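You operate a simulated robot arm through the tools that you are given. There is no shell and no other tool. Be economical: measure what you need, move in short steps, check, and stop when the job is done.

You run a simulated robot arm. Do the job below in one go: nothing can be reset, and whatever is moved stays where it is left.

Task
Draw a cup of whey from vat 3 and swing it to SEAT.
Fine: wind the cup UP before swinging; leave the teal switch, the grey button and the ribbed cups.

The check looks at the end state, three seconds after you hand in, the way a careful person would. Anything else that was tipped, shoved, dropped, spilled or broken makes it a failure.

Robot
A 7-joint arm with a two-finger parallel gripper, fixed in place. Base frame: the origin is at the foot of the arm, x ahead of it, y to its left, z up. Units: mm, degrees, N and s.
With the tool pointing down near the work surface it reaches from about 240 to 680 mm from the base axis. Its first joint turns from -66.0 to 66.0 degrees. Payload 2.4 kg.
The TCP is the grasp point between the finger pads, 30 mm short of the fingertips. In the tool frame z runs along the fingers and y along their closing line. Largest opening 94 mm; finger width 28, thickness 10; the body of the gripper, 50 by 96 mm, starts 55 mm behind the TCP.
Orientation is told as [roll, pitch, yaw] about the base's x, y, z axes, in that order, counted from this pose: with the fingers straight down and closing along the base's y, the tool's x points along the base's -x, its y along +y and its z along -z.

Tools
- The arm moves only by the tool send_rows. Its argument "series" is a list that holds one entry, the list of rows, each a list of 6 numbers: the shift along the tool's x, y, z in mm, then the turn, a rotation vector about the tool's x, y, z in degrees. In form: [[[x, y, z, rx, ry, rz], ...]]. A call has 1 to 12 rows; each row is the pose to reach, as a shift and turn from the pose commanded when the call began, along the tool's axes at that moment. "jaw" is the finger opening in mm, from 0 to 94, set as the call begins (left out, the last holds). Rows are played at 5 a second. More than 50 mm and 8.6 degrees between two rows, or a gripper value outside its range, and nothing of the call is played. A pose out of reach is approached as far as the arm can. The call stops where the force on the tool passes 50 N (or 10 N more than at its start, if that is more) or the arm is blocked; 0.2 s more then pass. The fingers move at their own pace (about 153 mm/s each) and stop on an object; they squeeze with about 23 N. The grip force told is the motor's: it shows also when the fingers shut on nothing. Time passes only in rows, and 0.2 s behind the last, so rows that repeat a pose let the fingers close. It gives the time, the measured TCP pose, the force on the tool (base axes), the opening and the grip force at its end, in the units of the frame above (readings bear some noise), with the torque about the TCP (base axes, N m) and any sound that the robot's microphone picked up, and new pictures: "pictures" is both (left out), scene, wrist or none.
- Cameras (640 x 400 px; columns grow to the right, rows downward): "scene" is fixed at [19.7, 467.7, 1429.4]; the picture's right is [-0.89, -0.45, 0.00], its down [-0.31, 0.61, -0.73] and it looks along [0.33, -0.65, -0.68] (base axes); focal length 214 px, centre (320, 200). "wrist" rides on the gripper at [76, 14, -103] in the tool frame; the picture's right is [-0.18, 0.98, 0.00], its down [-0.75, -0.14, -0.64] and it looks along [-0.63, -0.12, 0.77] (tool axes); focal length 243 px, centre (320, 200). There is no depth. A picture from a camera that has moved, and an enlarged one, comes with that camera's place and axes in the base frame and with its lens.
- close_up(camera, box): a new picture of the part [left, top, right, bottom] of that camera's present view, enlarged. It takes no simulated time.
- sign_off(): hands the job in; it is judged then, once.

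Go step by step. Nothing tells you positions but the pictures and the camera data: compare them with the known pose of the tool, close in by small moves and look again before you grip or let go. The budget is 120 turns and 200 pictures, counting those below and the enlarged ones. Unless the task says otherwise, let go and move clear before handing in, and close with one line.

The tools are called after "Request:" as a command line: name --argument value ..., lists and objects as JSON in quotes. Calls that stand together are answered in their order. send_rows: Moves the arm, as the interface text tells. Its arguments: {"type":"object","properties":{"series":{"type":"array"},"jaw":{"type":"number"},"pictures":{"type":"string","enum":["both","scene","wrist","none"]}},"required":["series"]} The other tools are called the same way: close_up (camera, box) takes an enlarged picture of a part of a camera's view; sign_off () hands the job in.

At the start:

```text
clock: 0.0
tool_pos: [336.2, 271.4, 1202.0]
orientation: [-0.1, 0.1, 0.0]
ft_force: [0.3, -0.1, -0.7]
moment: [0.02, 0.02, 0.04]
finger_gap: 94.1
gripper_force: 0.1
```

scene: 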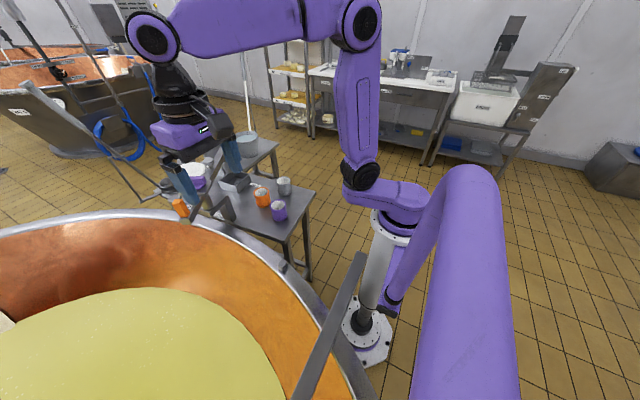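
wrist: 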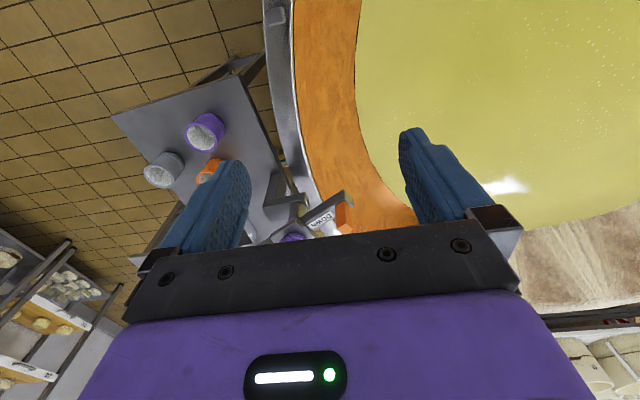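

I see a cheese-making room with a big vat of yellow whey and a small table with cups and possibly a device on the vat's rim. I'll look closer before moving.

Request:
close_up --camera "scene" --box '[140, 130, 320, 250]'

Request:
close_up --camera "wrist" --box '[230, 150, 410, 262]'

Request:
close_up --camera "scene" --box '[0, 0, 200, 125]'

```text
3.33 times, centred on (230, 190) of scene
camera zoom: at [19.7, 467.7, 1429.4], right [-0.89, -0.45, 0.0], down [-0.31, 0.61, -0.73], along [0.33, -0.65, -0.68], focal length 715 px, centre (620, 233)
```

zoom: 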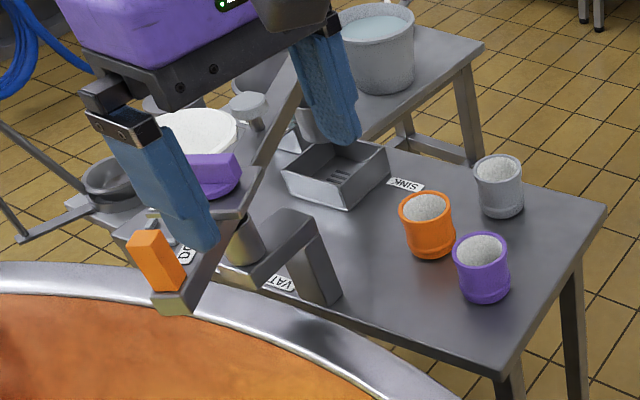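

```text
3.56 times, centred on (320, 206) of wrist
camera zoom: at [259.4, 286.1, 1304.5], right [0.18, 0.98, 0.0], down [0.75, -0.14, 0.64], along [0.63, -0.12, -0.77], focal length 863 px, centre (320, 179)
```

zoom: 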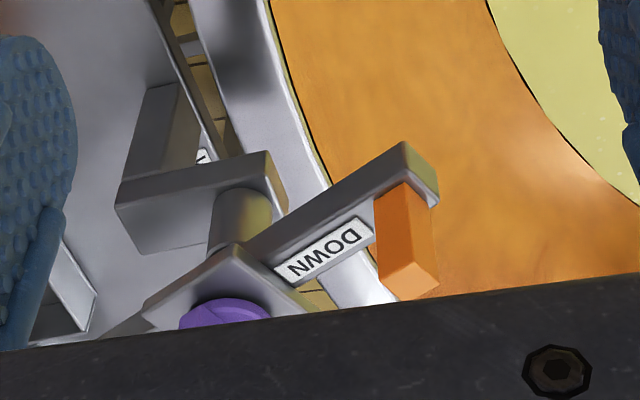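

```text
3.20 times, centred on (100, 62) of scene
camera zoom: at [19.7, 467.7, 1429.4], right [-0.89, -0.45, 0.0], down [-0.31, 0.61, -0.73], along [0.33, -0.65, -0.68], focal length 686 px, centre (1024, 640)
```

zoom: 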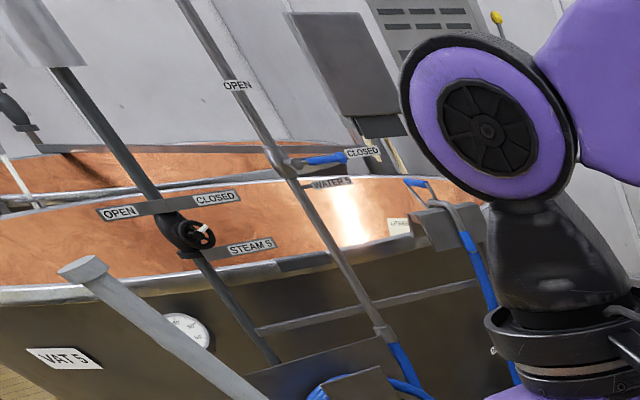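

The apparatus (orange knob about [540, 274, 1015]) is hidden by the gripper. I'll move the hand sideways at its present height to get it out of the scene camera's line.

Request:
send_rows --series '[[[0, -45, 0, 0, 0, 0], [0, -90, 0, 0, 0, 0], [0, -135, 0, 0, 0, 0], [0, -180, 0, 0, 0, 0], [0, -225, 0, 0, 0, 0], [0, -270, 0, 0, 0, 0]]]'

```text
clock: 1.4
tool_pos: [336.7, 1.9, 1200.6]
orientation: [0.0, 0.0, 0.0]
ft_force: [-0.1, -0.2, -0.2]
moment: [0.01, 0.03, -0.03]
finger_gap: 93.9
gripper_force: 0.0
camera wrist: at [259.5, 15.4, 1303.4], right [0.18, 0.98, 0.0], down [0.75, -0.14, 0.64], along [0.63, -0.12, -0.77], focal length 243 px, centre (320, 200)
```

scene: 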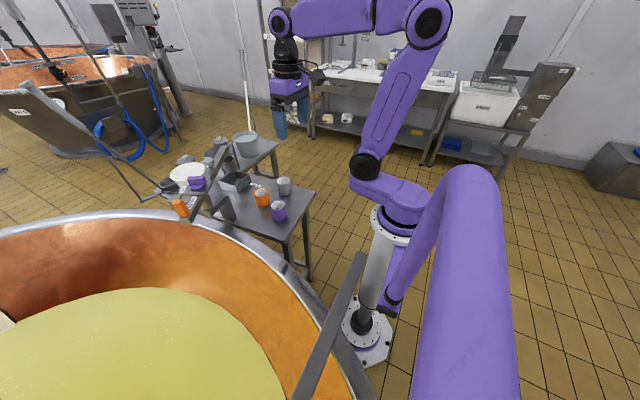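
wrist: 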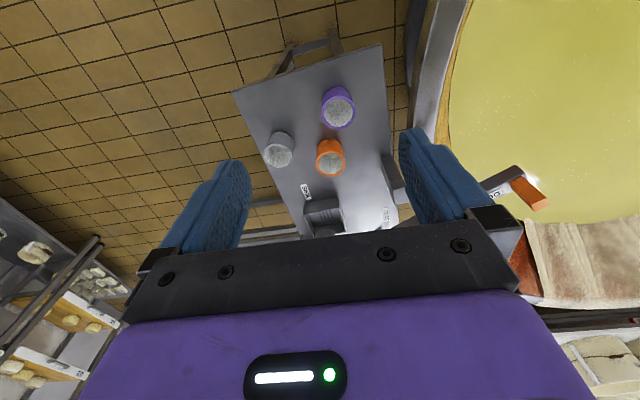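

The apparatus is visible now; I'll enlarge it in pieces.

Request:
close_up --camera "scene" --box '[150, 130, 246, 190]'

Request:
close_up --camera "scene" --box '[165, 170, 261, 230]'

Request:
close_up --camera "scene" --box '[220, 160, 300, 230]'

```text
6.67 times, centred on (198, 160) of scene
camera zoom: at [19.7, 467.7, 1429.4], right [-0.89, -0.45, 0.0], down [-0.31, 0.61, -0.73], along [0.33, -0.65, -0.68], focal length 1430 px, centre (1133, 467)
```

zoom: 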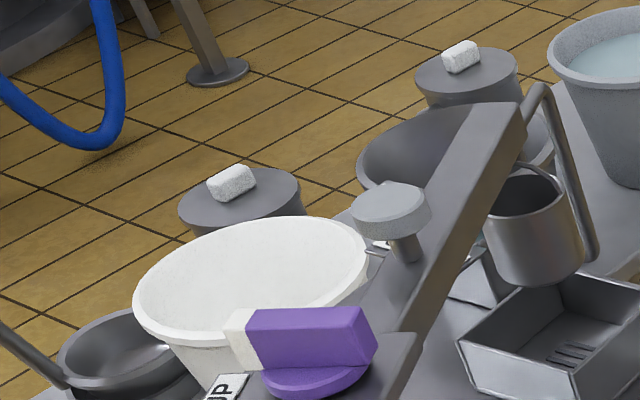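

```text
6.67 times, centred on (213, 200) of scene
camera zoom: at [19.7, 467.7, 1429.4], right [-0.89, -0.45, 0.0], down [-0.31, 0.61, -0.73], along [0.33, -0.65, -0.68], focal length 1430 px, centre (1033, 200)
```

zoom: 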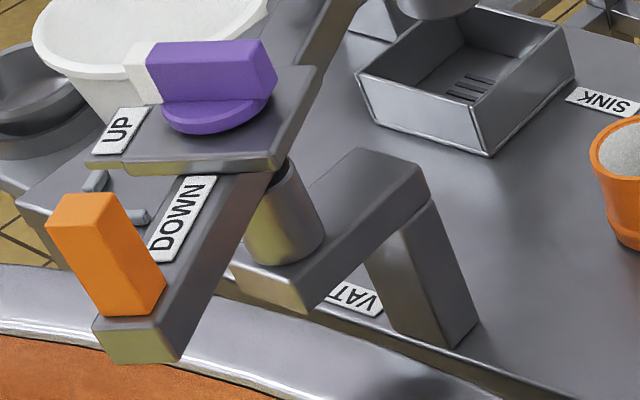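

```text
5.71 times, centred on (260, 195) of scene
camera zoom: at [19.7, 467.7, 1429.4], right [-0.89, -0.45, 0.0], down [-0.31, 0.61, -0.73], along [0.33, -0.65, -0.68], focal length 1226 px, centre (663, 229)
```

zoom: 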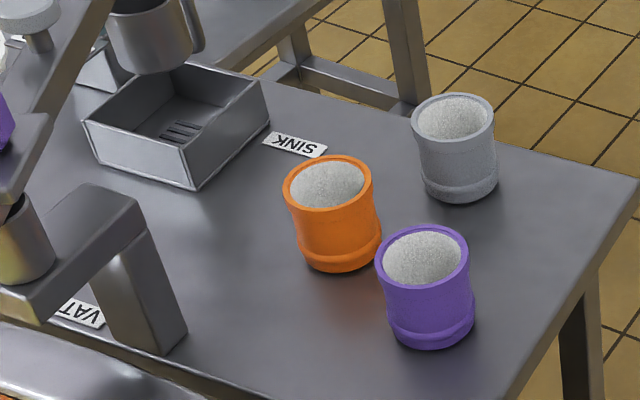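

The device is a boom on a pivot: orange handle at its tail, purple winding knob (UP/DOWN), grey mushroom button, and a steel cup hanging from the far end by the sink. I need a top view to find SEAT, VAT and the teal switch, so I'll bring the wrist camera over it, kept high.

Request:
send_rows --series '[[[-25, 40, -20, 0, 0, 0], [-50, 80, -40, 0, 0, 0], [-75, 120, -60, 0, 0, 0], [-100, 160, -80, 0, 0, 0], [-100, 190, -80, 0, 0, 0]]]'

```text
refused: row 1 steps farther than a row can; nothing moved
```

Same move with slightly shorter steps.

Request:
send_rows --series '[[[-20, 32, -16, 0, 0, 0], [-40, 64, -32, 0, 0, 0], [-60, 96, -48, 0, 0, 0], [-80, 128, -64, 0, 0, 0], [-100, 160, -80, 0, 0, 0], [-100, 190, -80, 0, 0, 0]]]'

```text
clock: 2.8
tool_pos: [437.3, 192.8, 1279.8]
orientation: [0.0, 0.2, -0.1]
ft_force: [0.5, -0.2, 0.3]
moment: [-0.01, 0.0, 0.0]
finger_gap: 94.0
gripper_force: 0.1
camera wrist: at [359.6, 207.3, 1382.7], right [0.19, 0.98, 0.0], down [0.75, -0.14, 0.64], along [0.63, -0.12, -0.77], focal length 243 px, centre (320, 200)
```

scene: 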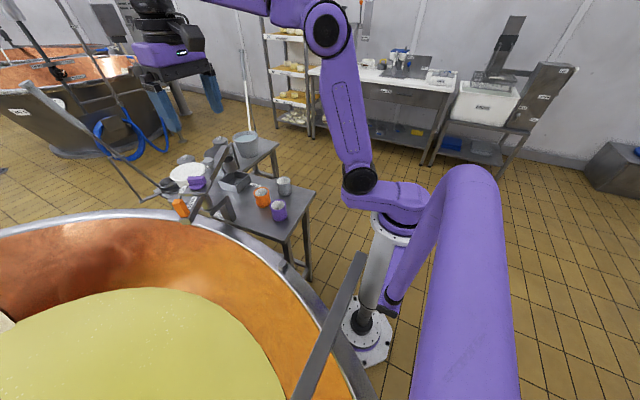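
wrist: 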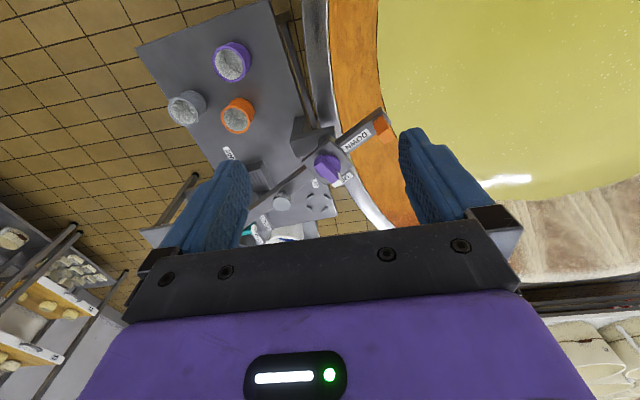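

The layout is showing; I'll go further forward so that the whole device clears the gripper body in the wrist view.

Request:
send_rows --series '[[[-45, 0, 0, 0, 0, 0], [-90, 0, 0, 0, 0, 0], [-135, 0, 0, 0, 0, 0], [-170, 0, 0, 0, 0, 0]]]' --pictures "wrist"

Request:
close_up --camera "wrist" --box '[190, 0, 430, 150]'

Request:
close_up --camera "wrist" --box '[230, 90, 420, 220]'

```text
clock: 3.8
tool_pos: [565.0, 172.7, 1246.8]
orientation: [-0.1, -0.1, 0.1]
ft_force: [0.0, 1.0, -0.2]
moment: [0.01, 0.01, -0.03]
finger_gap: 94.2
gripper_force: 0.1
out of reach, approached as far as the arm can: row 2, 3, 4
camera wrist: at [488.3, 187.1, 1349.4], right [0.18, 0.98, 0.0], down [0.75, -0.14, 0.64], along [0.63, -0.12, -0.77], focal length 243 px, centre (320, 200)
```

wrist: 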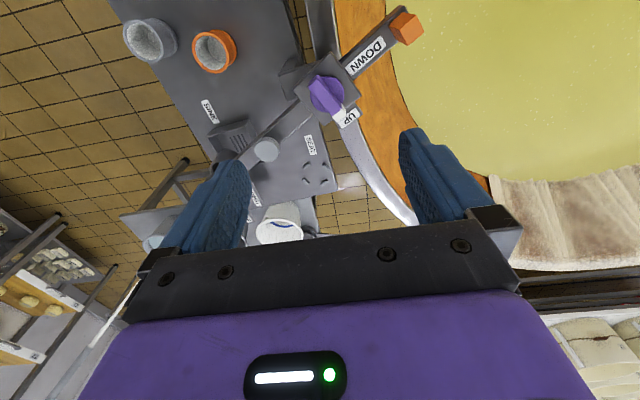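

```text
2.67 times, centred on (310, 75) of wrist
camera zoom: at [488.3, 187.1, 1349.4], right [0.18, 0.98, 0.0], down [0.75, -0.14, 0.64], along [0.63, -0.12, -0.77], focal length 647 px, centre (347, 533)
```

zoom: 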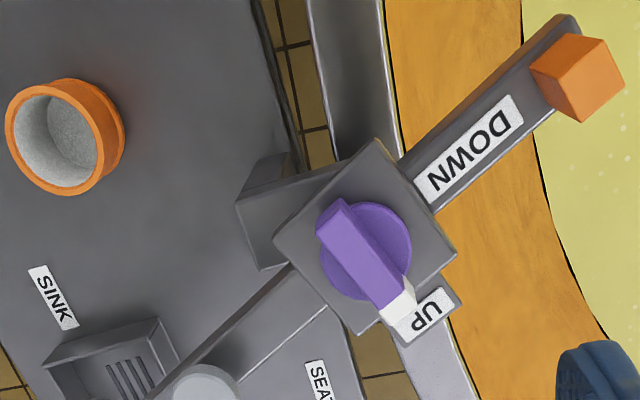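

```text
3.08 times, centred on (325, 155) of wrist
camera zoom: at [488.3, 187.1, 1349.4], right [0.18, 0.98, 0.0], down [0.75, -0.14, 0.64], along [0.63, -0.12, -0.77], focal length 746 px, centre (305, 338)
```

zoom: 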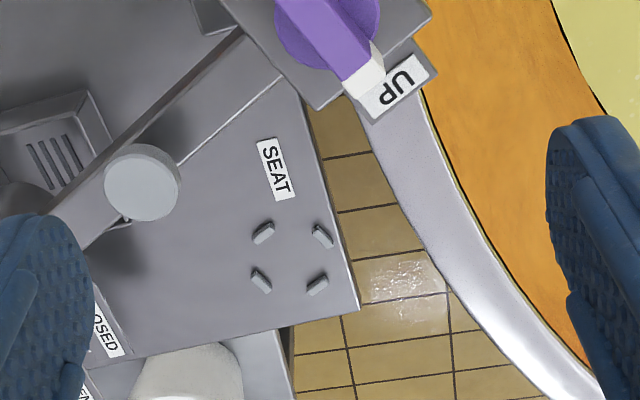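

The layout is clear: the boom pivots under the purple knob (about [594,176]), with its orange handle (top about [527,274,1046]) opposite the cup over the SINK. SEAT is the four-stop nest at about [823,110], and VAT lies over the whey. I'll back off to a reachable pose and turn the tool to yaw -56 so the fingers close along the handle's tangent.

Request:
send_rows --series '[[[40, 20, 10, 0, 0, 8], [80, 50, 20, 0, 0, 16], [80, 80, 30, 0, 0, 24], [80, 80, 40, 0, 0, 32], [80, 80, 50, 0, 0, 40], [80, 80, 60, 0, 0, 48], [80, 80, 70, 0, 0, 56]]]'

Request:
close_up --camera "scene" --box '[150, 130, 270, 210]'

```text
refused: row 2 steps farther than a row can; nothing moved
```

```text
5.00 times, centred on (210, 170) of scene
camera zoom: at [19.6, 467.7, 1429.4], right [-0.89, -0.45, 0.0], down [-0.31, 0.61, -0.73], along [0.33, -0.65, -0.68], focal length 1072 px, centre (870, 350)
```

zoom: 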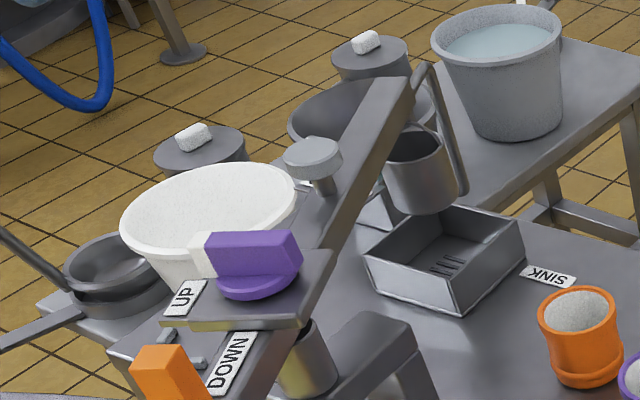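

The whole device is in view now. I'll repeat the move with smaller steps.

Request:
send_rows --series '[[[30, 20, 10, 0, 0, 8], [60, 45, 20, 0, 0, 16], [80, 80, 30, 0, 0, 24], [80, 80, 40, 0, 0, 32], [80, 80, 50, 0, 0, 40], [80, 80, 60, 0, 0, 48], [80, 80, 70, 0, 0, 56]]]' --pictures "wrist"

```text
clock: 5.4
tool_pos: [487.3, 250.9, 1176.8]
orientation: [0.0, 0.0, -56.1]
ft_force: [0.9, -0.1, 1.1]
moment: [0.05, -0.03, 0.02]
finger_gap: 94.1
gripper_force: 0.1
camera wrist: at [453.9, 321.4, 1279.1], right [0.92, 0.39, 0.0], down [0.3, -0.7, 0.64], along [0.25, -0.59, -0.77], focal length 243 px, centre (320, 200)
```

wrist: 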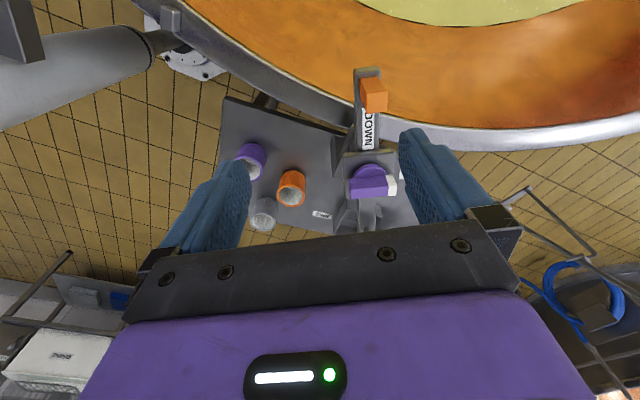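

The handle is confirmed near [529,274]. I'll enlarge it to get its section and orientation.

Request:
close_up --camera "wrist" --box '[320, 50, 440, 125]'

Request:
close_up --camera "wrist" --box '[310, 130, 430, 230]'

```text
5.33 times, centred on (380, 88) of wrist
camera zoom: at [453.9, 321.4, 1279.1], right [0.92, 0.39, 0.0], down [0.3, -0.7, 0.64], along [0.25, -0.59, -0.77], focal length 1294 px, centre (0, 800)
```

zoom: 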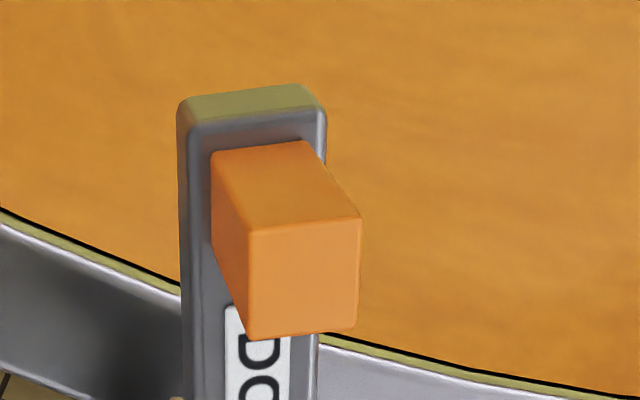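

```text
4.00 times, centred on (370, 180) of wrist
camera zoom: at [453.9, 321.4, 1279.1], right [0.92, 0.39, 0.0], down [0.3, -0.7, 0.64], along [0.25, -0.59, -0.77], focal length 970 px, centre (120, 280)
```

zoom: 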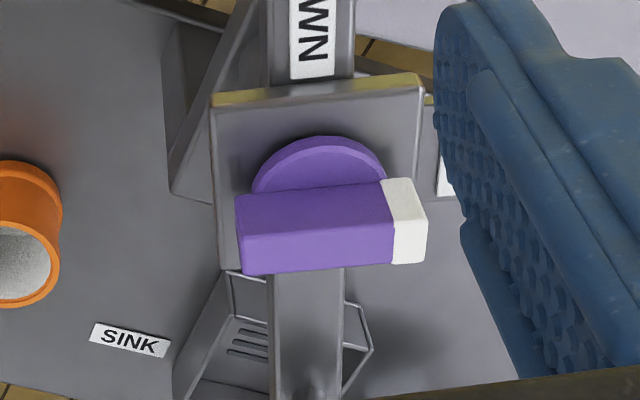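

The handle is a 20 mm square post, aligned with the boom, centred at about [531,273] with its top near 1046. The knob is a 57 mm bar that must turn 90° CCW from UP to DOWN. I'll move above the handle and check.

Request:
send_rows --series '[[[-3, 24, 20, 0, 0, 1], [-6, 48, 40, 0, 0, 2], [-6, 49, 75, 0, 0, 2.5]]]'

```text
clock: 6.2
tool_pos: [529.9, 272.6, 1100.4]
orientation: [0.0, 0.1, -58.6]
ft_force: [0.1, 0.0, -0.5]
moment: [-0.01, -0.01, -0.06]
finger_gap: 94.2
gripper_force: 0.0
camera wrist: at [501.0, 344.9, 1203.7], right [0.93, 0.36, 0.0], down [0.27, -0.72, 0.64], along [0.23, -0.6, -0.77], focal length 243 px, centre (320, 200)
```

scene: 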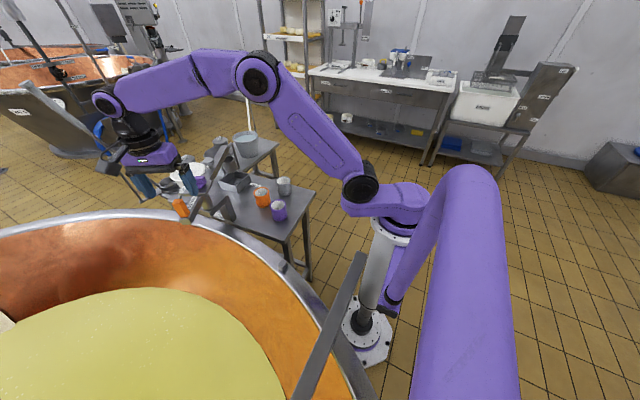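
wrist: 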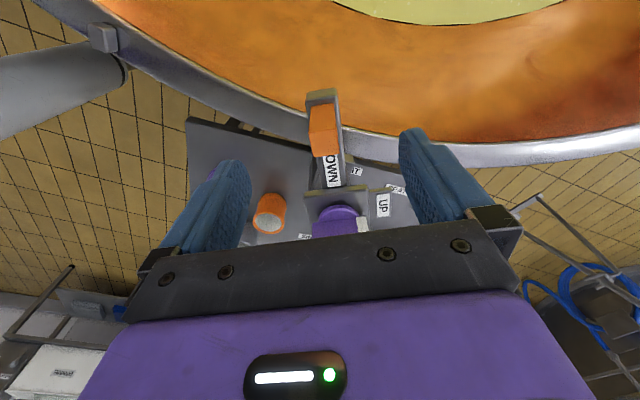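

The handle sits centred between the fingers. I'll descend to TCP z about 1036 and then narrow the jaw around the post.

Request:
send_rows --series '[[[0, 0, 35, 0, 0, 0], [0, 0, 64, 0, 0, 0]]]' --pictures "none"

Request:
send_rows --series '[[[0, 0, 0, 0, 0, 0], [0, 0, 0, 0, 0, 0]]]' --jaw 34

Request:
close_up --camera "wrist" --box '[220, 70, 420, 240]'

```text
clock: 6.8
tool_pos: [528.0, 270.7, 1036.7]
orientation: [0.1, 0.0, -58.6]
ft_force: [-0.1, 0.2, -0.3]
moment: [-0.01, 0.02, -0.02]
finger_gap: 93.7
gripper_force: 0.0
```

```text
clock: 7.4
tool_pos: [527.3, 271.9, 1036.8]
orientation: [0.0, 0.1, -58.5]
ft_force: [1.0, -0.1, -0.6]
moment: [-0.03, -0.03, 0.02]
finger_gap: 33.9
gripper_force: 0.1
camera wrist: at [499.0, 344.5, 1139.5], right [0.93, 0.36, 0.0], down [0.27, -0.72, 0.64], along [0.23, -0.6, -0.77], focal length 243 px, centre (320, 200)
```

scene: 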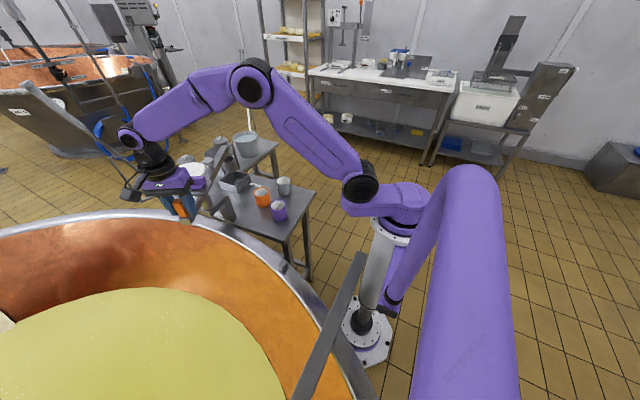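
wrist: 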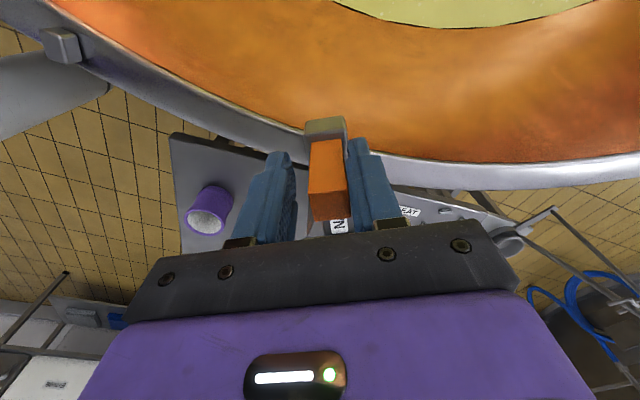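

```text
2.35 times, centred on (320, 155) of wrist
camera zoom: at [499.0, 344.5, 1139.5], right [0.93, 0.36, 0.0], down [0.27, -0.72, 0.64], along [0.23, -0.6, -0.77], focal length 571 px, centre (320, 306)
```

zoom: 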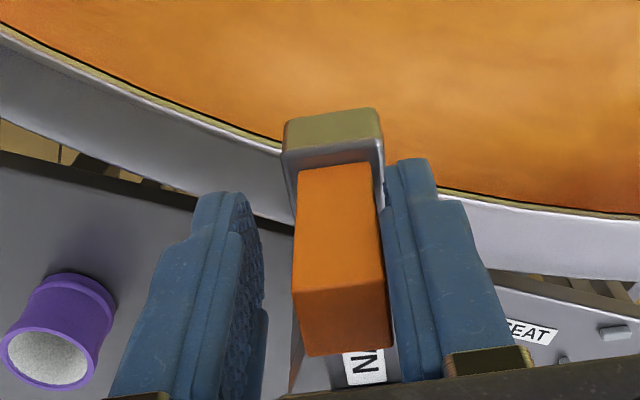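

The post lies between the fingers, near the right pad. I'll swing the handle about 24° counter-clockwise (cup towards SEAT and VAT), following the circle, and watch the forces.

Request:
send_rows --series '[[[-0.6, -8.1, 0, 0, 0, -4], [-1.7, -16.1, 0, 0, 0, -8], [-3.4, -24.1, 0, 0, 0, -12], [-5.6, -31.9, 0, 0, 0, -16], [-8.4, -39.5, 0, 0, 0, -20], [-11.7, -46.9, 0, 0, 0, -24]]]'

Request:
close_up --camera "scene" --box '[130, 130, 270, 220]'

```text
clock: 8.8
tool_pos: [494.1, 236.8, 1037.5]
orientation: [0.0, -0.1, -34.4]
ft_force: [0.4, 0.7, -0.1]
moment: [0.02, 0.0, -0.01]
finger_gap: 33.9
gripper_force: 0.2
camera wrist: at [439.2, 291.8, 1139.6], right [0.71, 0.71, 0.0], down [0.54, -0.54, 0.64], along [0.45, -0.45, -0.77], focal length 243 px, centre (320, 200)
```

scene: 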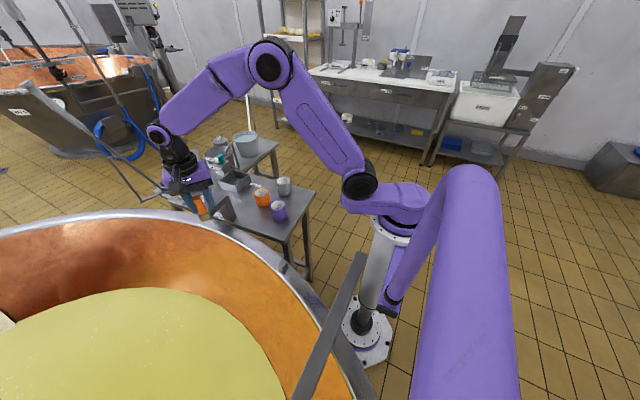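
wrist: 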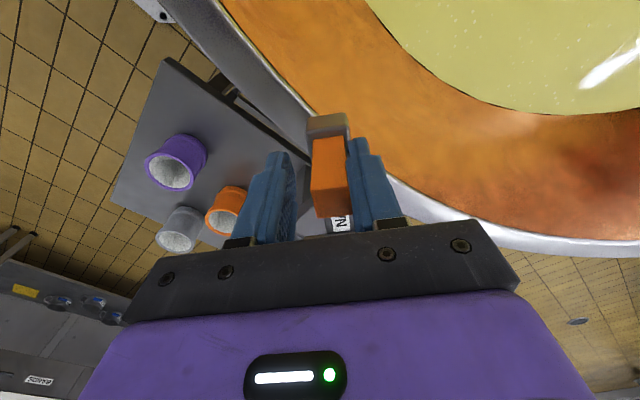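

```text
4.44 times, centred on (200, 175) of scene
camera zoom: at [19.7, 467.7, 1429.4], right [-0.89, -0.45, 0.0], down [-0.31, 0.61, -0.73], along [0.33, -0.65, -0.68], focal length 953 px, centre (853, 311)
```

zoom: 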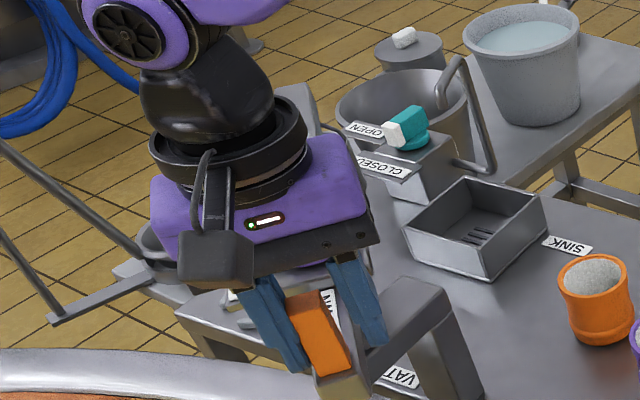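

The boom follows freely with hardly any force. I'll continue another 40°.

Request:
send_rows --series '[[[-0.6, -8.1, 0, 0, 0, -4], [-1.7, -16.1, 0, 0, 0, -8], [-3.4, -24.1, 0, 0, 0, -12], [-5.6, -31.9, 0, 0, 0, -16], [-8.4, -39.5, 0, 0, 0, -20], [-11.7, -46.9, 0, 0, 0, -24], [-15.5, -54.0, 0, 0, 0, -28], [-19.8, -60.9, 0, 0, 0, -32], [-24.6, -67.5, 0, 0, 0, -36], [-29.8, -73.7, 0, 0, 0, -40]]]'

Request:
close_up --camera "scene" --box '[130, 130, 270, 220]'

```text
clock: 11.0
tool_pos: [480.2, 158.8, 1036.6]
orientation: [0.0, 0.0, 5.5]
ft_force: [-0.1, -0.1, 0.1]
moment: [0.03, 0.06, -0.03]
finger_gap: 34.0
gripper_force: 0.0
camera wrist: at [400.4, 165.8, 1139.1], right [0.09, 1.0, 0.0], down [0.76, -0.07, 0.64], along [0.64, -0.06, -0.77], focal length 243 px, centre (320, 200)
```

scene: 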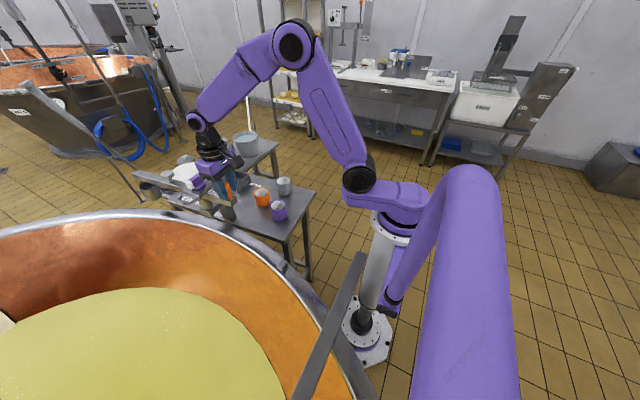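
wrist: 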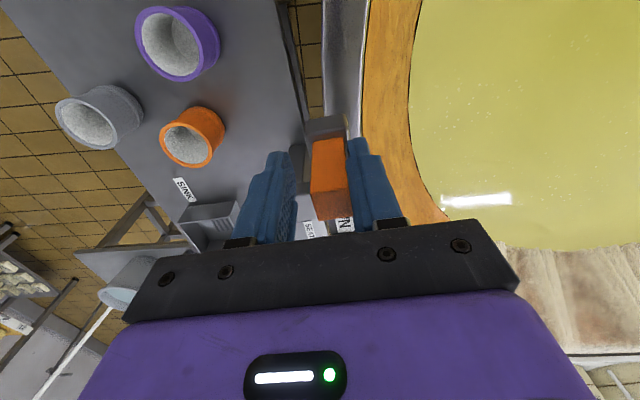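

```text
4.44 times, centred on (200, 175) of scene
camera zoom: at [19.7, 467.7, 1429.4], right [-0.89, -0.45, 0.0], down [-0.31, 0.61, -0.73], along [0.33, -0.65, -0.68], focal length 953 px, centre (853, 311)
```

zoom: 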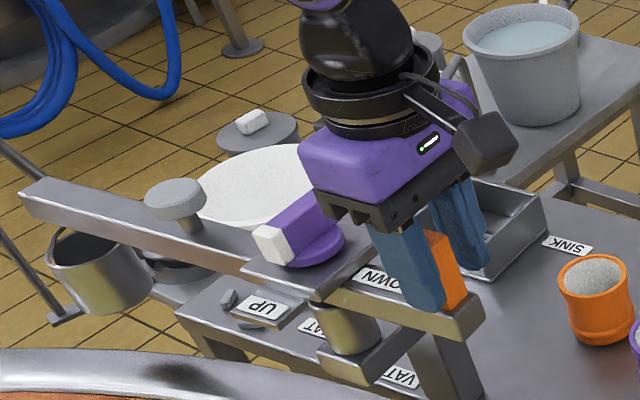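

The cup passed over the SEAT and is on its way to the vat. I'll continue another 40°.

Request:
send_rows --series '[[[-0.6, -8.1, 0, 0, 0, -4], [-1.7, -16.1, 0, 0, 0, -8], [-3.4, -24.1, 0, 0, 0, -12], [-5.6, -31.9, 0, 0, 0, -16], [-8.4, -39.5, 0, 0, 0, -20], [-11.7, -46.9, 0, 0, 0, -24], [-15.5, -54.0, 0, 0, 0, -28], [-19.8, -60.9, 0, 0, 0, -32], [-24.6, -67.5, 0, 0, 0, -36], [-29.8, -73.7, 0, 0, 0, -40]]]'

Request:
close_up --camera "scene" --box '[90, 130, 270, 250]'

```text
clock: 13.2
tool_pos: [516.1, 88.4, 1037.4]
orientation: [-0.1, 0.0, 45.6]
ft_force: [0.1, 1.1, 0.2]
moment: [-0.03, 0.01, 0.02]
finger_gap: 34.3
gripper_force: 0.2
camera wrist: at [450.3, 45.2, 1139.9], right [-0.57, 0.82, 0.0], down [0.63, 0.44, 0.64], along [0.53, 0.37, -0.77], focal length 243 px, centre (320, 200)
```

scene: 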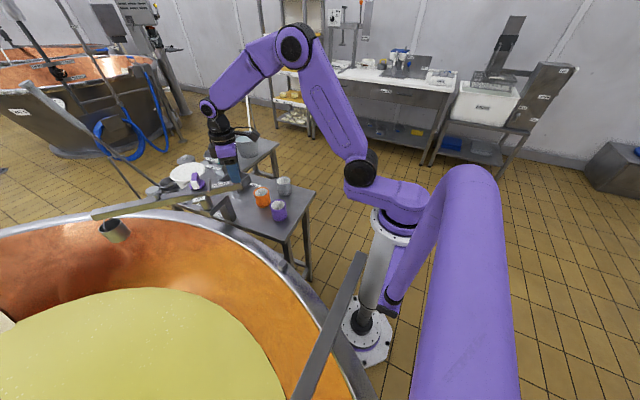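
wrist: 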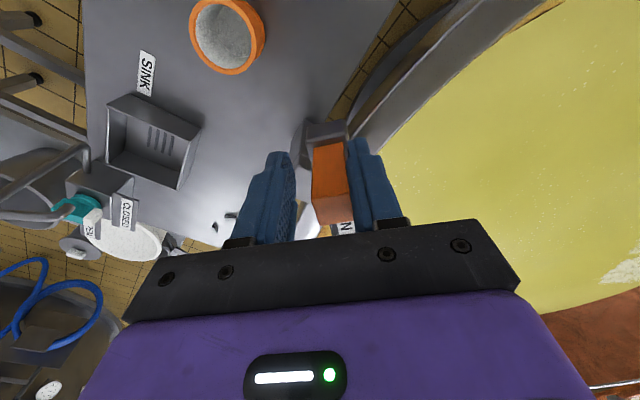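

```text
3.33 times, centred on (180, 190) of scene
camera zoom: at [19.7, 467.7, 1429.4], right [-0.89, -0.45, 0.0], down [-0.31, 0.61, -0.73], along [0.33, -0.65, -0.68], focal length 715 px, centre (787, 233)
```

zoom: 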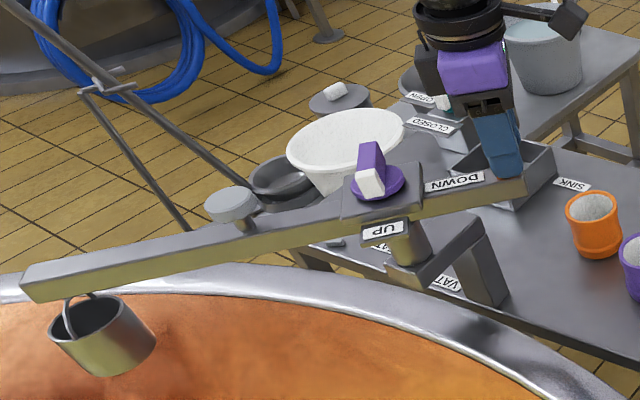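

The cup is inside the rim but still over the copper wall. I'll swing another 36° to bring it over the whey.

Request:
send_rows --series '[[[-0.6, -8.1, 0, 0, 0, -4], [-1.7, -16.1, 0, 0, 0, -8], [-3.4, -24.1, 0, 0, 0, -12], [-5.6, -31.9, 0, 0, 0, -16], [-8.4, -39.5, 0, 0, 0, -20], [-11.7, -46.9, 0, 0, 0, -24], [-15.5, -54.0, 0, 0, 0, -28], [-19.8, -60.9, 0, 0, 0, -32], [-24.6, -67.5, 0, 0, 0, -36]]]'

Request:
close_up --camera "scene" --box '[90, 150, 270, 270]'

```text
clock: 15.2
tool_pos: [580.6, 59.4, 1037.0]
orientation: [0.1, 0.0, 81.5]
ft_force: [-0.6, -0.2, 0.3]
moment: [0.03, -0.04, 0.0]
finger_gap: 34.3
gripper_force: 0.1
camera wrist: at [554.6, -13.9, 1139.4], right [-0.95, 0.33, 0.0], down [0.25, 0.72, 0.64], along [0.21, 0.61, -0.77], focal length 243 px, centre (320, 200)
```

scene: 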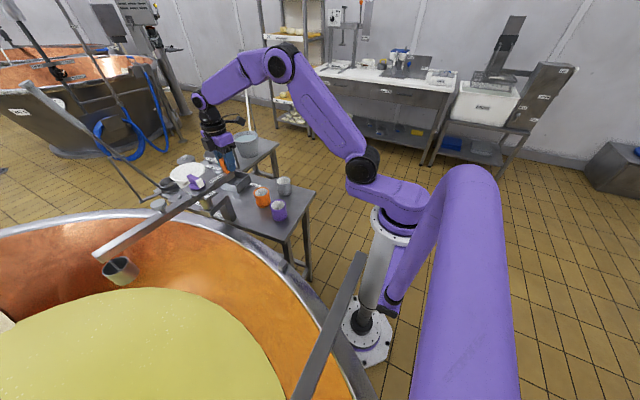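
wrist: 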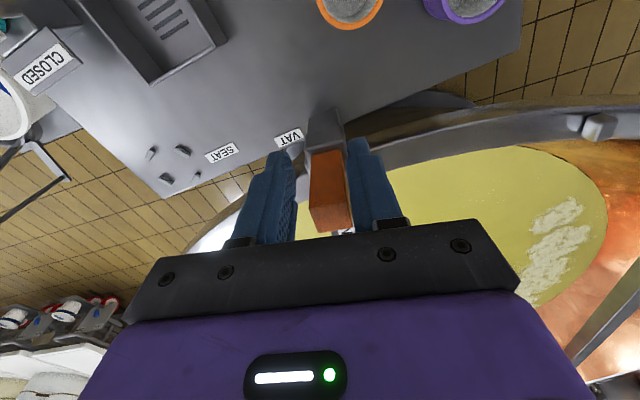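

```text
3.33 times, centred on (180, 210) of scene
camera zoom: at [19.7, 467.7, 1429.4], right [-0.89, -0.45, 0.0], down [-0.31, 0.61, -0.73], along [0.33, -0.65, -0.68], focal length 715 px, centre (787, 167)
```

zoom: 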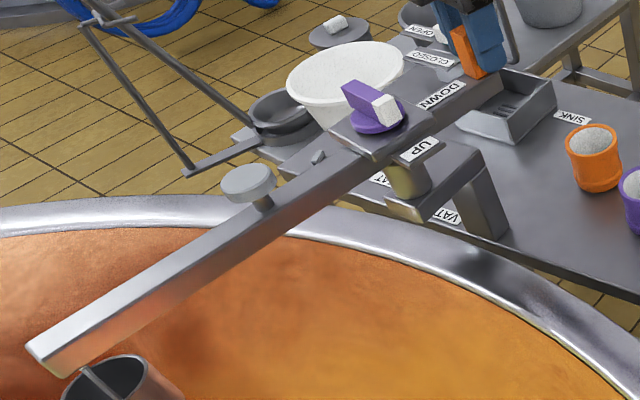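

The whey surface works out quite low (z about 500), with its edge near y of 360, and the cup is now near 82° at about [625,434]. I'll swing 10° more so it sits well inside the whey.

Request:
send_rows --series '[[[-0.4, -5.1, 0, 0, 0, -2.5], [-0.7, -10.1, 0, 0, 0, -5], [-1.5, -15.1, 0, 0, 0, -7.5], [-2.4, -20.1, 0, 0, 0, -10]]]'

Request:
close_up --camera "scene" --box '[60, 170, 260, 310]'

Request:
close_up --camera "wrist" --box '[220, 80, 420, 240]'

```text
clock: 16.2
tool_pos: [600.1, 58.6, 1037.1]
orientation: [-0.1, 0.0, 91.5]
ft_force: [0.1, -0.2, 1.3]
moment: [0.0, 0.0, -0.04]
finger_gap: 34.0
gripper_force: 0.1
camera wrist: at [587.7, -17.7, 1139.8], right [-0.99, 0.16, 0.0], down [0.12, 0.76, 0.64], along [0.1, 0.63, -0.77], focal length 243 px, centre (320, 200)
```

scene: 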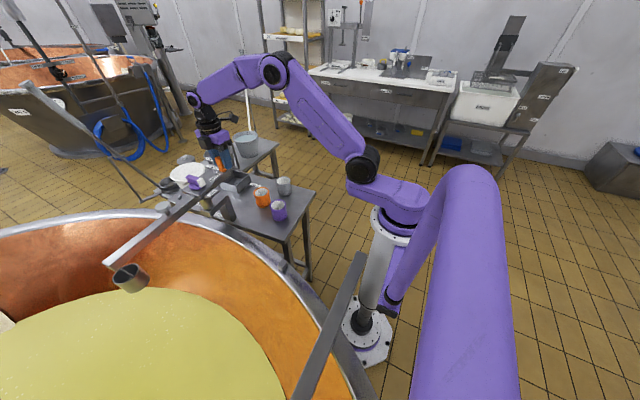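
wrist: 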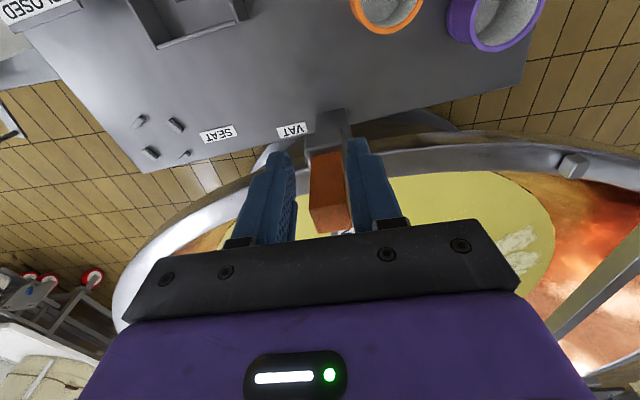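

```text
2.86 times, centred on (160, 240) of scene
camera zoom: at [19.7, 467.7, 1429.4], right [-0.89, -0.45, 0.0], down [-0.31, 0.61, -0.73], along [0.33, -0.65, -0.68], focal length 613 px, centre (777, 86)
```

zoom: 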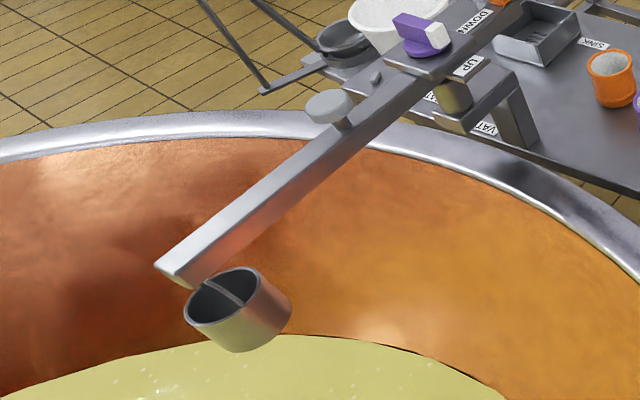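

```text
2.50 times, centred on (320, 160) of wrist
camera zoom: at [587.7, -17.7, 1139.8], right [-0.99, 0.16, 0.0], down [0.12, 0.76, 0.64], along [0.1, 0.63, -0.77], focal length 606 px, centre (320, 300)
```

zoom: 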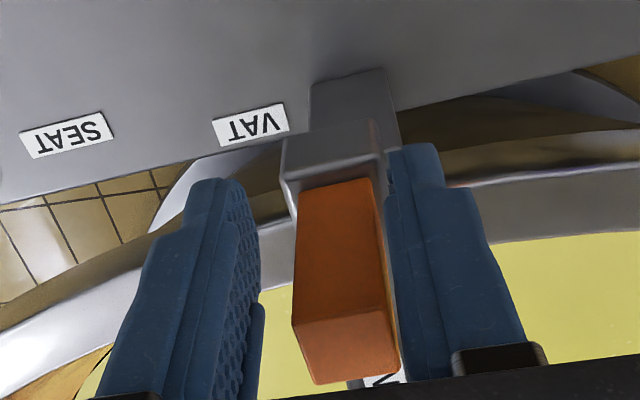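

The cup now hangs over the whey at about 92°. I'll let go of the handle, lift clear, and move over the purple knob with the tool turned to yaw 0, across the bar.

Request:
send_rows --series '[[[0, 0, 0, 0, 0, 0], [0, 0, 0, 0, 0, 0], [0, 0, -40, 0, 0, 0], [0, 0, -80, 0, 0, 0], [0, 0, -110, 0, 0, 0]]]' --jaw 94 --pictures "none"

Request:
send_rows --series '[[[-11, 0.5, 0, 0, 0, 8.3], [-22, 1, 0, 0, 0, 16.6], [-33, 1.5, 0, 0, 0, 24.9], [-44, 2, 0, 0, 0, 33.2], [-55, 2.5, 0, 0, 0, 41.5], [-66, 3, 0, 0, 0, 49.8], [-77, 3.5, 0, 0, 0, 58.1], [-88, 4, 0, 0, 0, 66.4], [-99, 4.5, 0, 0, 0, 74.7], [-110, 5, 0, 0, 0, 83], [-115, 5, 0, 0, 0, 91.5]]]'

Request:
close_up --camera "wrist" --box '[220, 60, 420, 240]'

```text
clock: 17.4
tool_pos: [601.3, 58.7, 1149.2]
orientation: [-0.1, 0.0, 91.6]
ft_force: [0.2, 0.8, -0.7]
moment: [-0.01, -0.02, 0.0]
finger_gap: 94.0
gripper_force: 0.2
```

```text
clock: 19.8
tool_pos: [593.2, 174.6, 1147.0]
orientation: [-0.1, 0.1, -0.2]
ft_force: [-0.6, 0.1, 0.1]
moment: [0.0, -0.01, 0.0]
finger_gap: 93.9
gripper_force: 0.0
camera wrist: at [516.2, 188.9, 1249.8], right [0.19, 0.98, 0.0], down [0.75, -0.14, 0.64], along [0.63, -0.12, -0.77], focal length 243 px, centre (320, 200)
```

scene: 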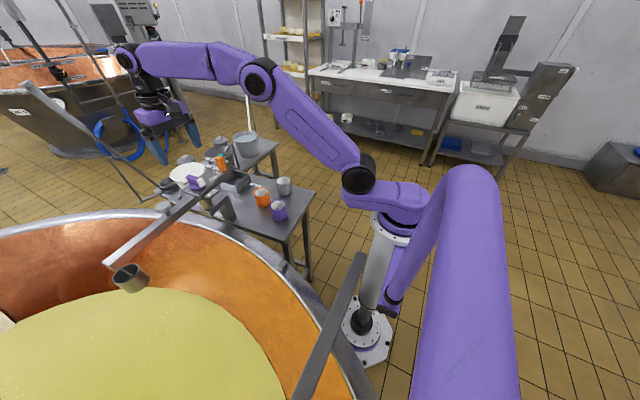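
wrist: 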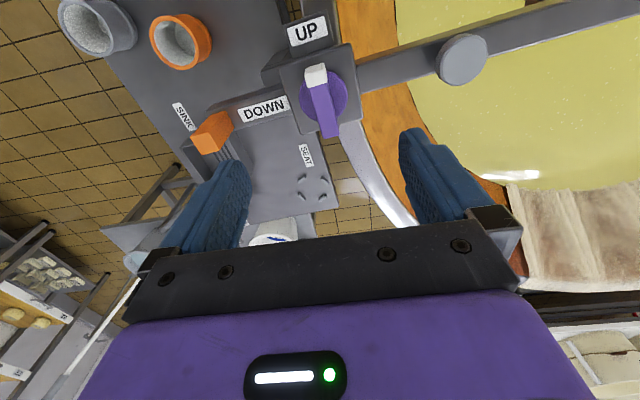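

```text
2.22 times, centred on (320, 150) of wrist
camera zoom: at [516.2, 188.9, 1249.8], right [0.19, 0.98, 0.0], down [0.75, -0.14, 0.64], along [0.63, -0.12, -0.77], focal length 539 px, centre (320, 311)
```

zoom: 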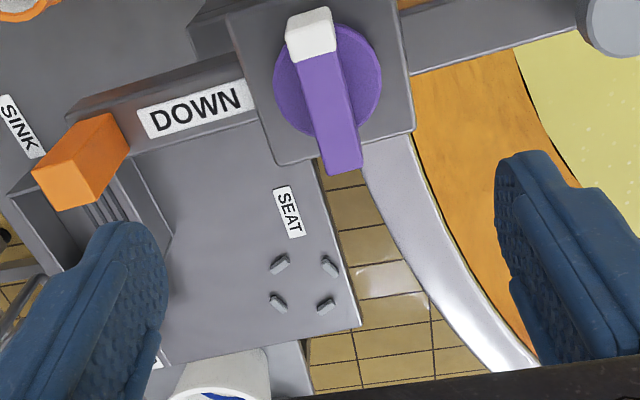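

The boom stayed put, and the knob's axis is near [588.5,177.5] with its bar along x. I'll shift over it, lower partly and check.

Request:
send_rows --series '[[[4.5, 2.7, 40, 0, 0, -2], [4.5, 2.7, 80, 0, 0, -2]]]' --jaw 60

Request:
close_up --camera "wrist" --box '[220, 60, 420, 240]'

Request:
close_up --camera "scene" --box '[140, 130, 260, 220]'

```text
clock: 20.4
tool_pos: [586.7, 175.7, 1067.3]
orientation: [0.0, -0.1, 2.1]
ft_force: [0.1, -0.1, -0.6]
moment: [0.0, 0.0, -0.01]
finger_gap: 60.0
gripper_force: 0.1
camera wrist: at [510.0, 187.9, 1169.5], right [0.15, 0.99, 0.0], down [0.76, -0.12, 0.64], along [0.64, -0.1, -0.77], focal length 243 px, centre (320, 200)
```

scene: 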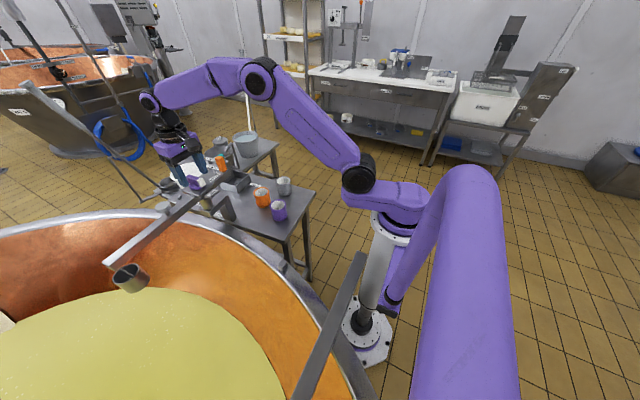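
wrist: 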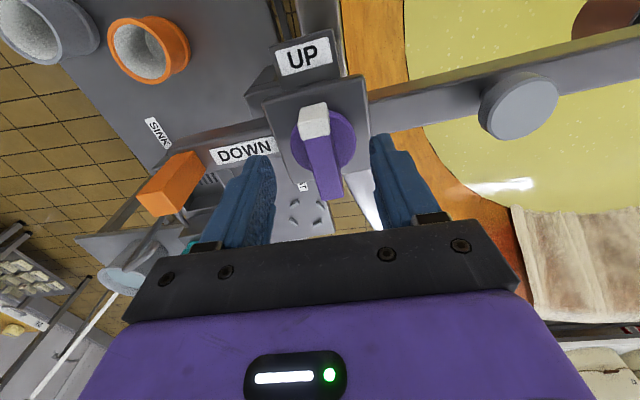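

```text
2.22 times, centred on (320, 150) of wrist
camera zoom: at [510.0, 187.9, 1169.5], right [0.15, 0.99, 0.0], down [0.76, -0.12, 0.64], along [0.64, -0.1, -0.77], focal length 539 px, centre (320, 311)
```

zoom: 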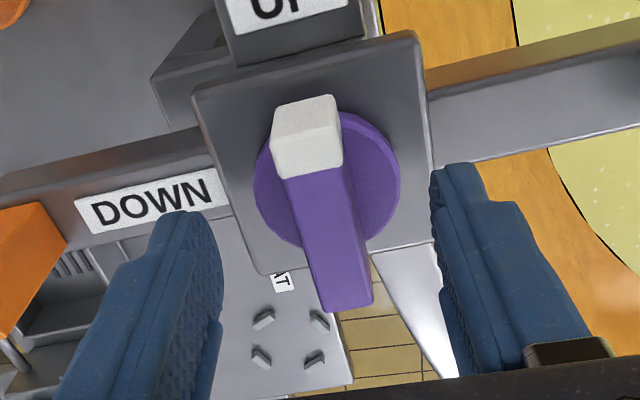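

```text
4.44 times, centred on (200, 175) of scene
camera zoom: at [19.7, 467.7, 1429.4], right [-0.89, -0.45, 0.0], down [-0.31, 0.61, -0.73], along [0.33, -0.65, -0.68], focal length 953 px, centre (853, 311)
```

zoom: 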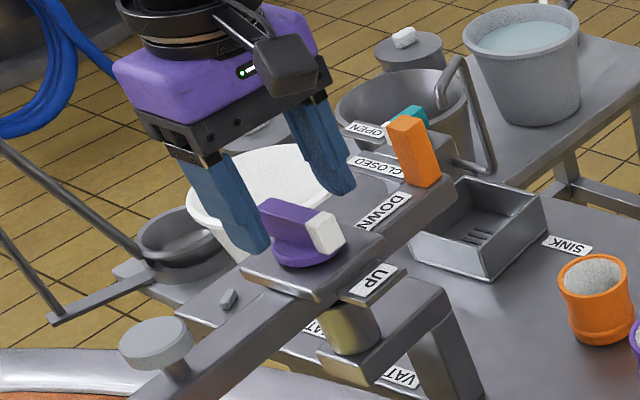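

The bar is centred between the fingers. I'll lower to put the tips beside the bar just above the disk, then check.

Request:
send_rows --series '[[[0, 0, 10, 0, 0, 0], [0, 0, 20, 0, 0, 0]]]' --jaw 40 --pictures "scene"

Request:
close_up --camera "scene" --box '[170, 150, 230, 200]'

Request:
close_up --camera "wrist" --box '[220, 60, 420, 240]'

```text
clock: 21.0
tool_pos: [586.8, 176.7, 1053.9]
orientation: [0.2, -0.4, 1.9]
ft_force: [-17.9, -7.2, 46.9]
moment: [0.72, 1.02, 0.06]
finger_gap: 39.4
gripper_force: 0.1
```

scene: 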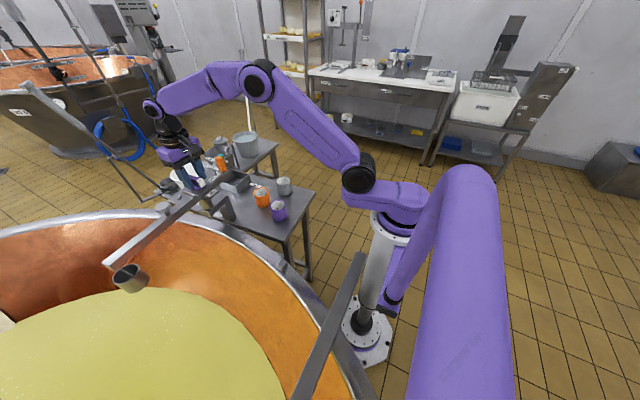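

```text
8.00 times, centred on (200, 175) of scene
camera zoom: at [18.3, 467.2, 1429.6], right [-0.89, -0.45, 0.0], down [-0.31, 0.61, -0.73], along [0.33, -0.65, -0.68], focal length 1716 px, centre (1280, 400)
```

zoom: 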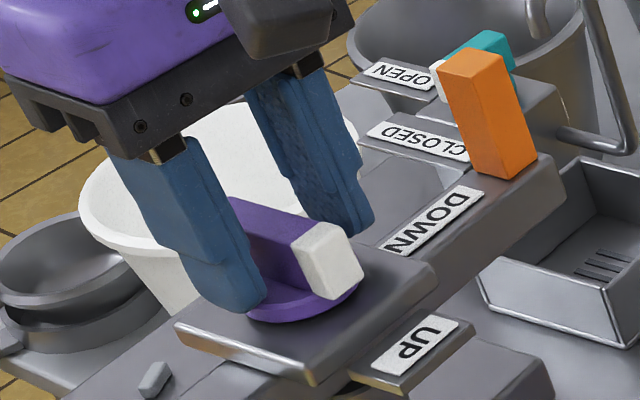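

```text
2.22 times, centred on (320, 150) of wrist
camera zoom: at [509.9, 188.0, 1154.9], right [0.15, 0.99, 0.0], down [0.75, -0.12, 0.65], along [0.64, -0.09, -0.76], focal length 539 px, centre (320, 311)
```

zoom: 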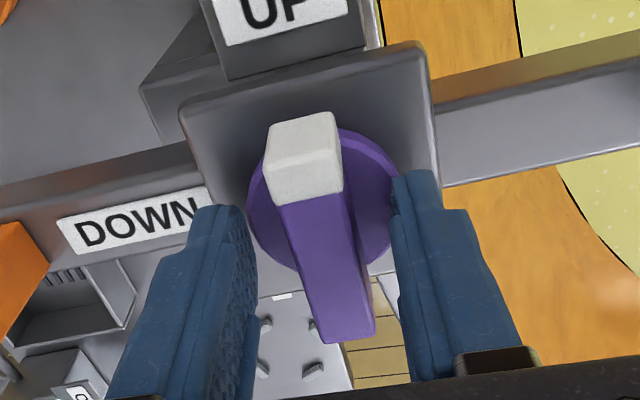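

The tips touched the knob's disk at about z 1024, so the knob is a bit higher than I thought. I'll back off a few mm until the force is gone.

Request:
send_rows --series '[[[0, 0, -3, 0, 0, 0], [0, 0, -6, 0, 0, 0]]]' --pictures "none"

```text
clock: 21.6
tool_pos: [588.3, 176.4, 1053.3]
orientation: [0.0, 0.0, 2.0]
ft_force: [-8.0, -4.5, 19.0]
moment: [0.31, 0.23, 0.08]
finger_gap: 39.2
gripper_force: 0.0
```

Still 19 N of contact; I'll raise a little more.

Request:
send_rows --series '[[[0, 0, -4, 0, 0, 0], [0, 0, -5, 0, 0, 0]]]' --pictures "none"

```text
clock: 22.2
tool_pos: [589.3, 176.3, 1056.7]
orientation: [-0.1, 0.2, 2.1]
ft_force: [-1.0, -0.5, 0.3]
moment: [0.03, -0.02, -0.04]
finger_gap: 40.2
gripper_force: 0.1
```

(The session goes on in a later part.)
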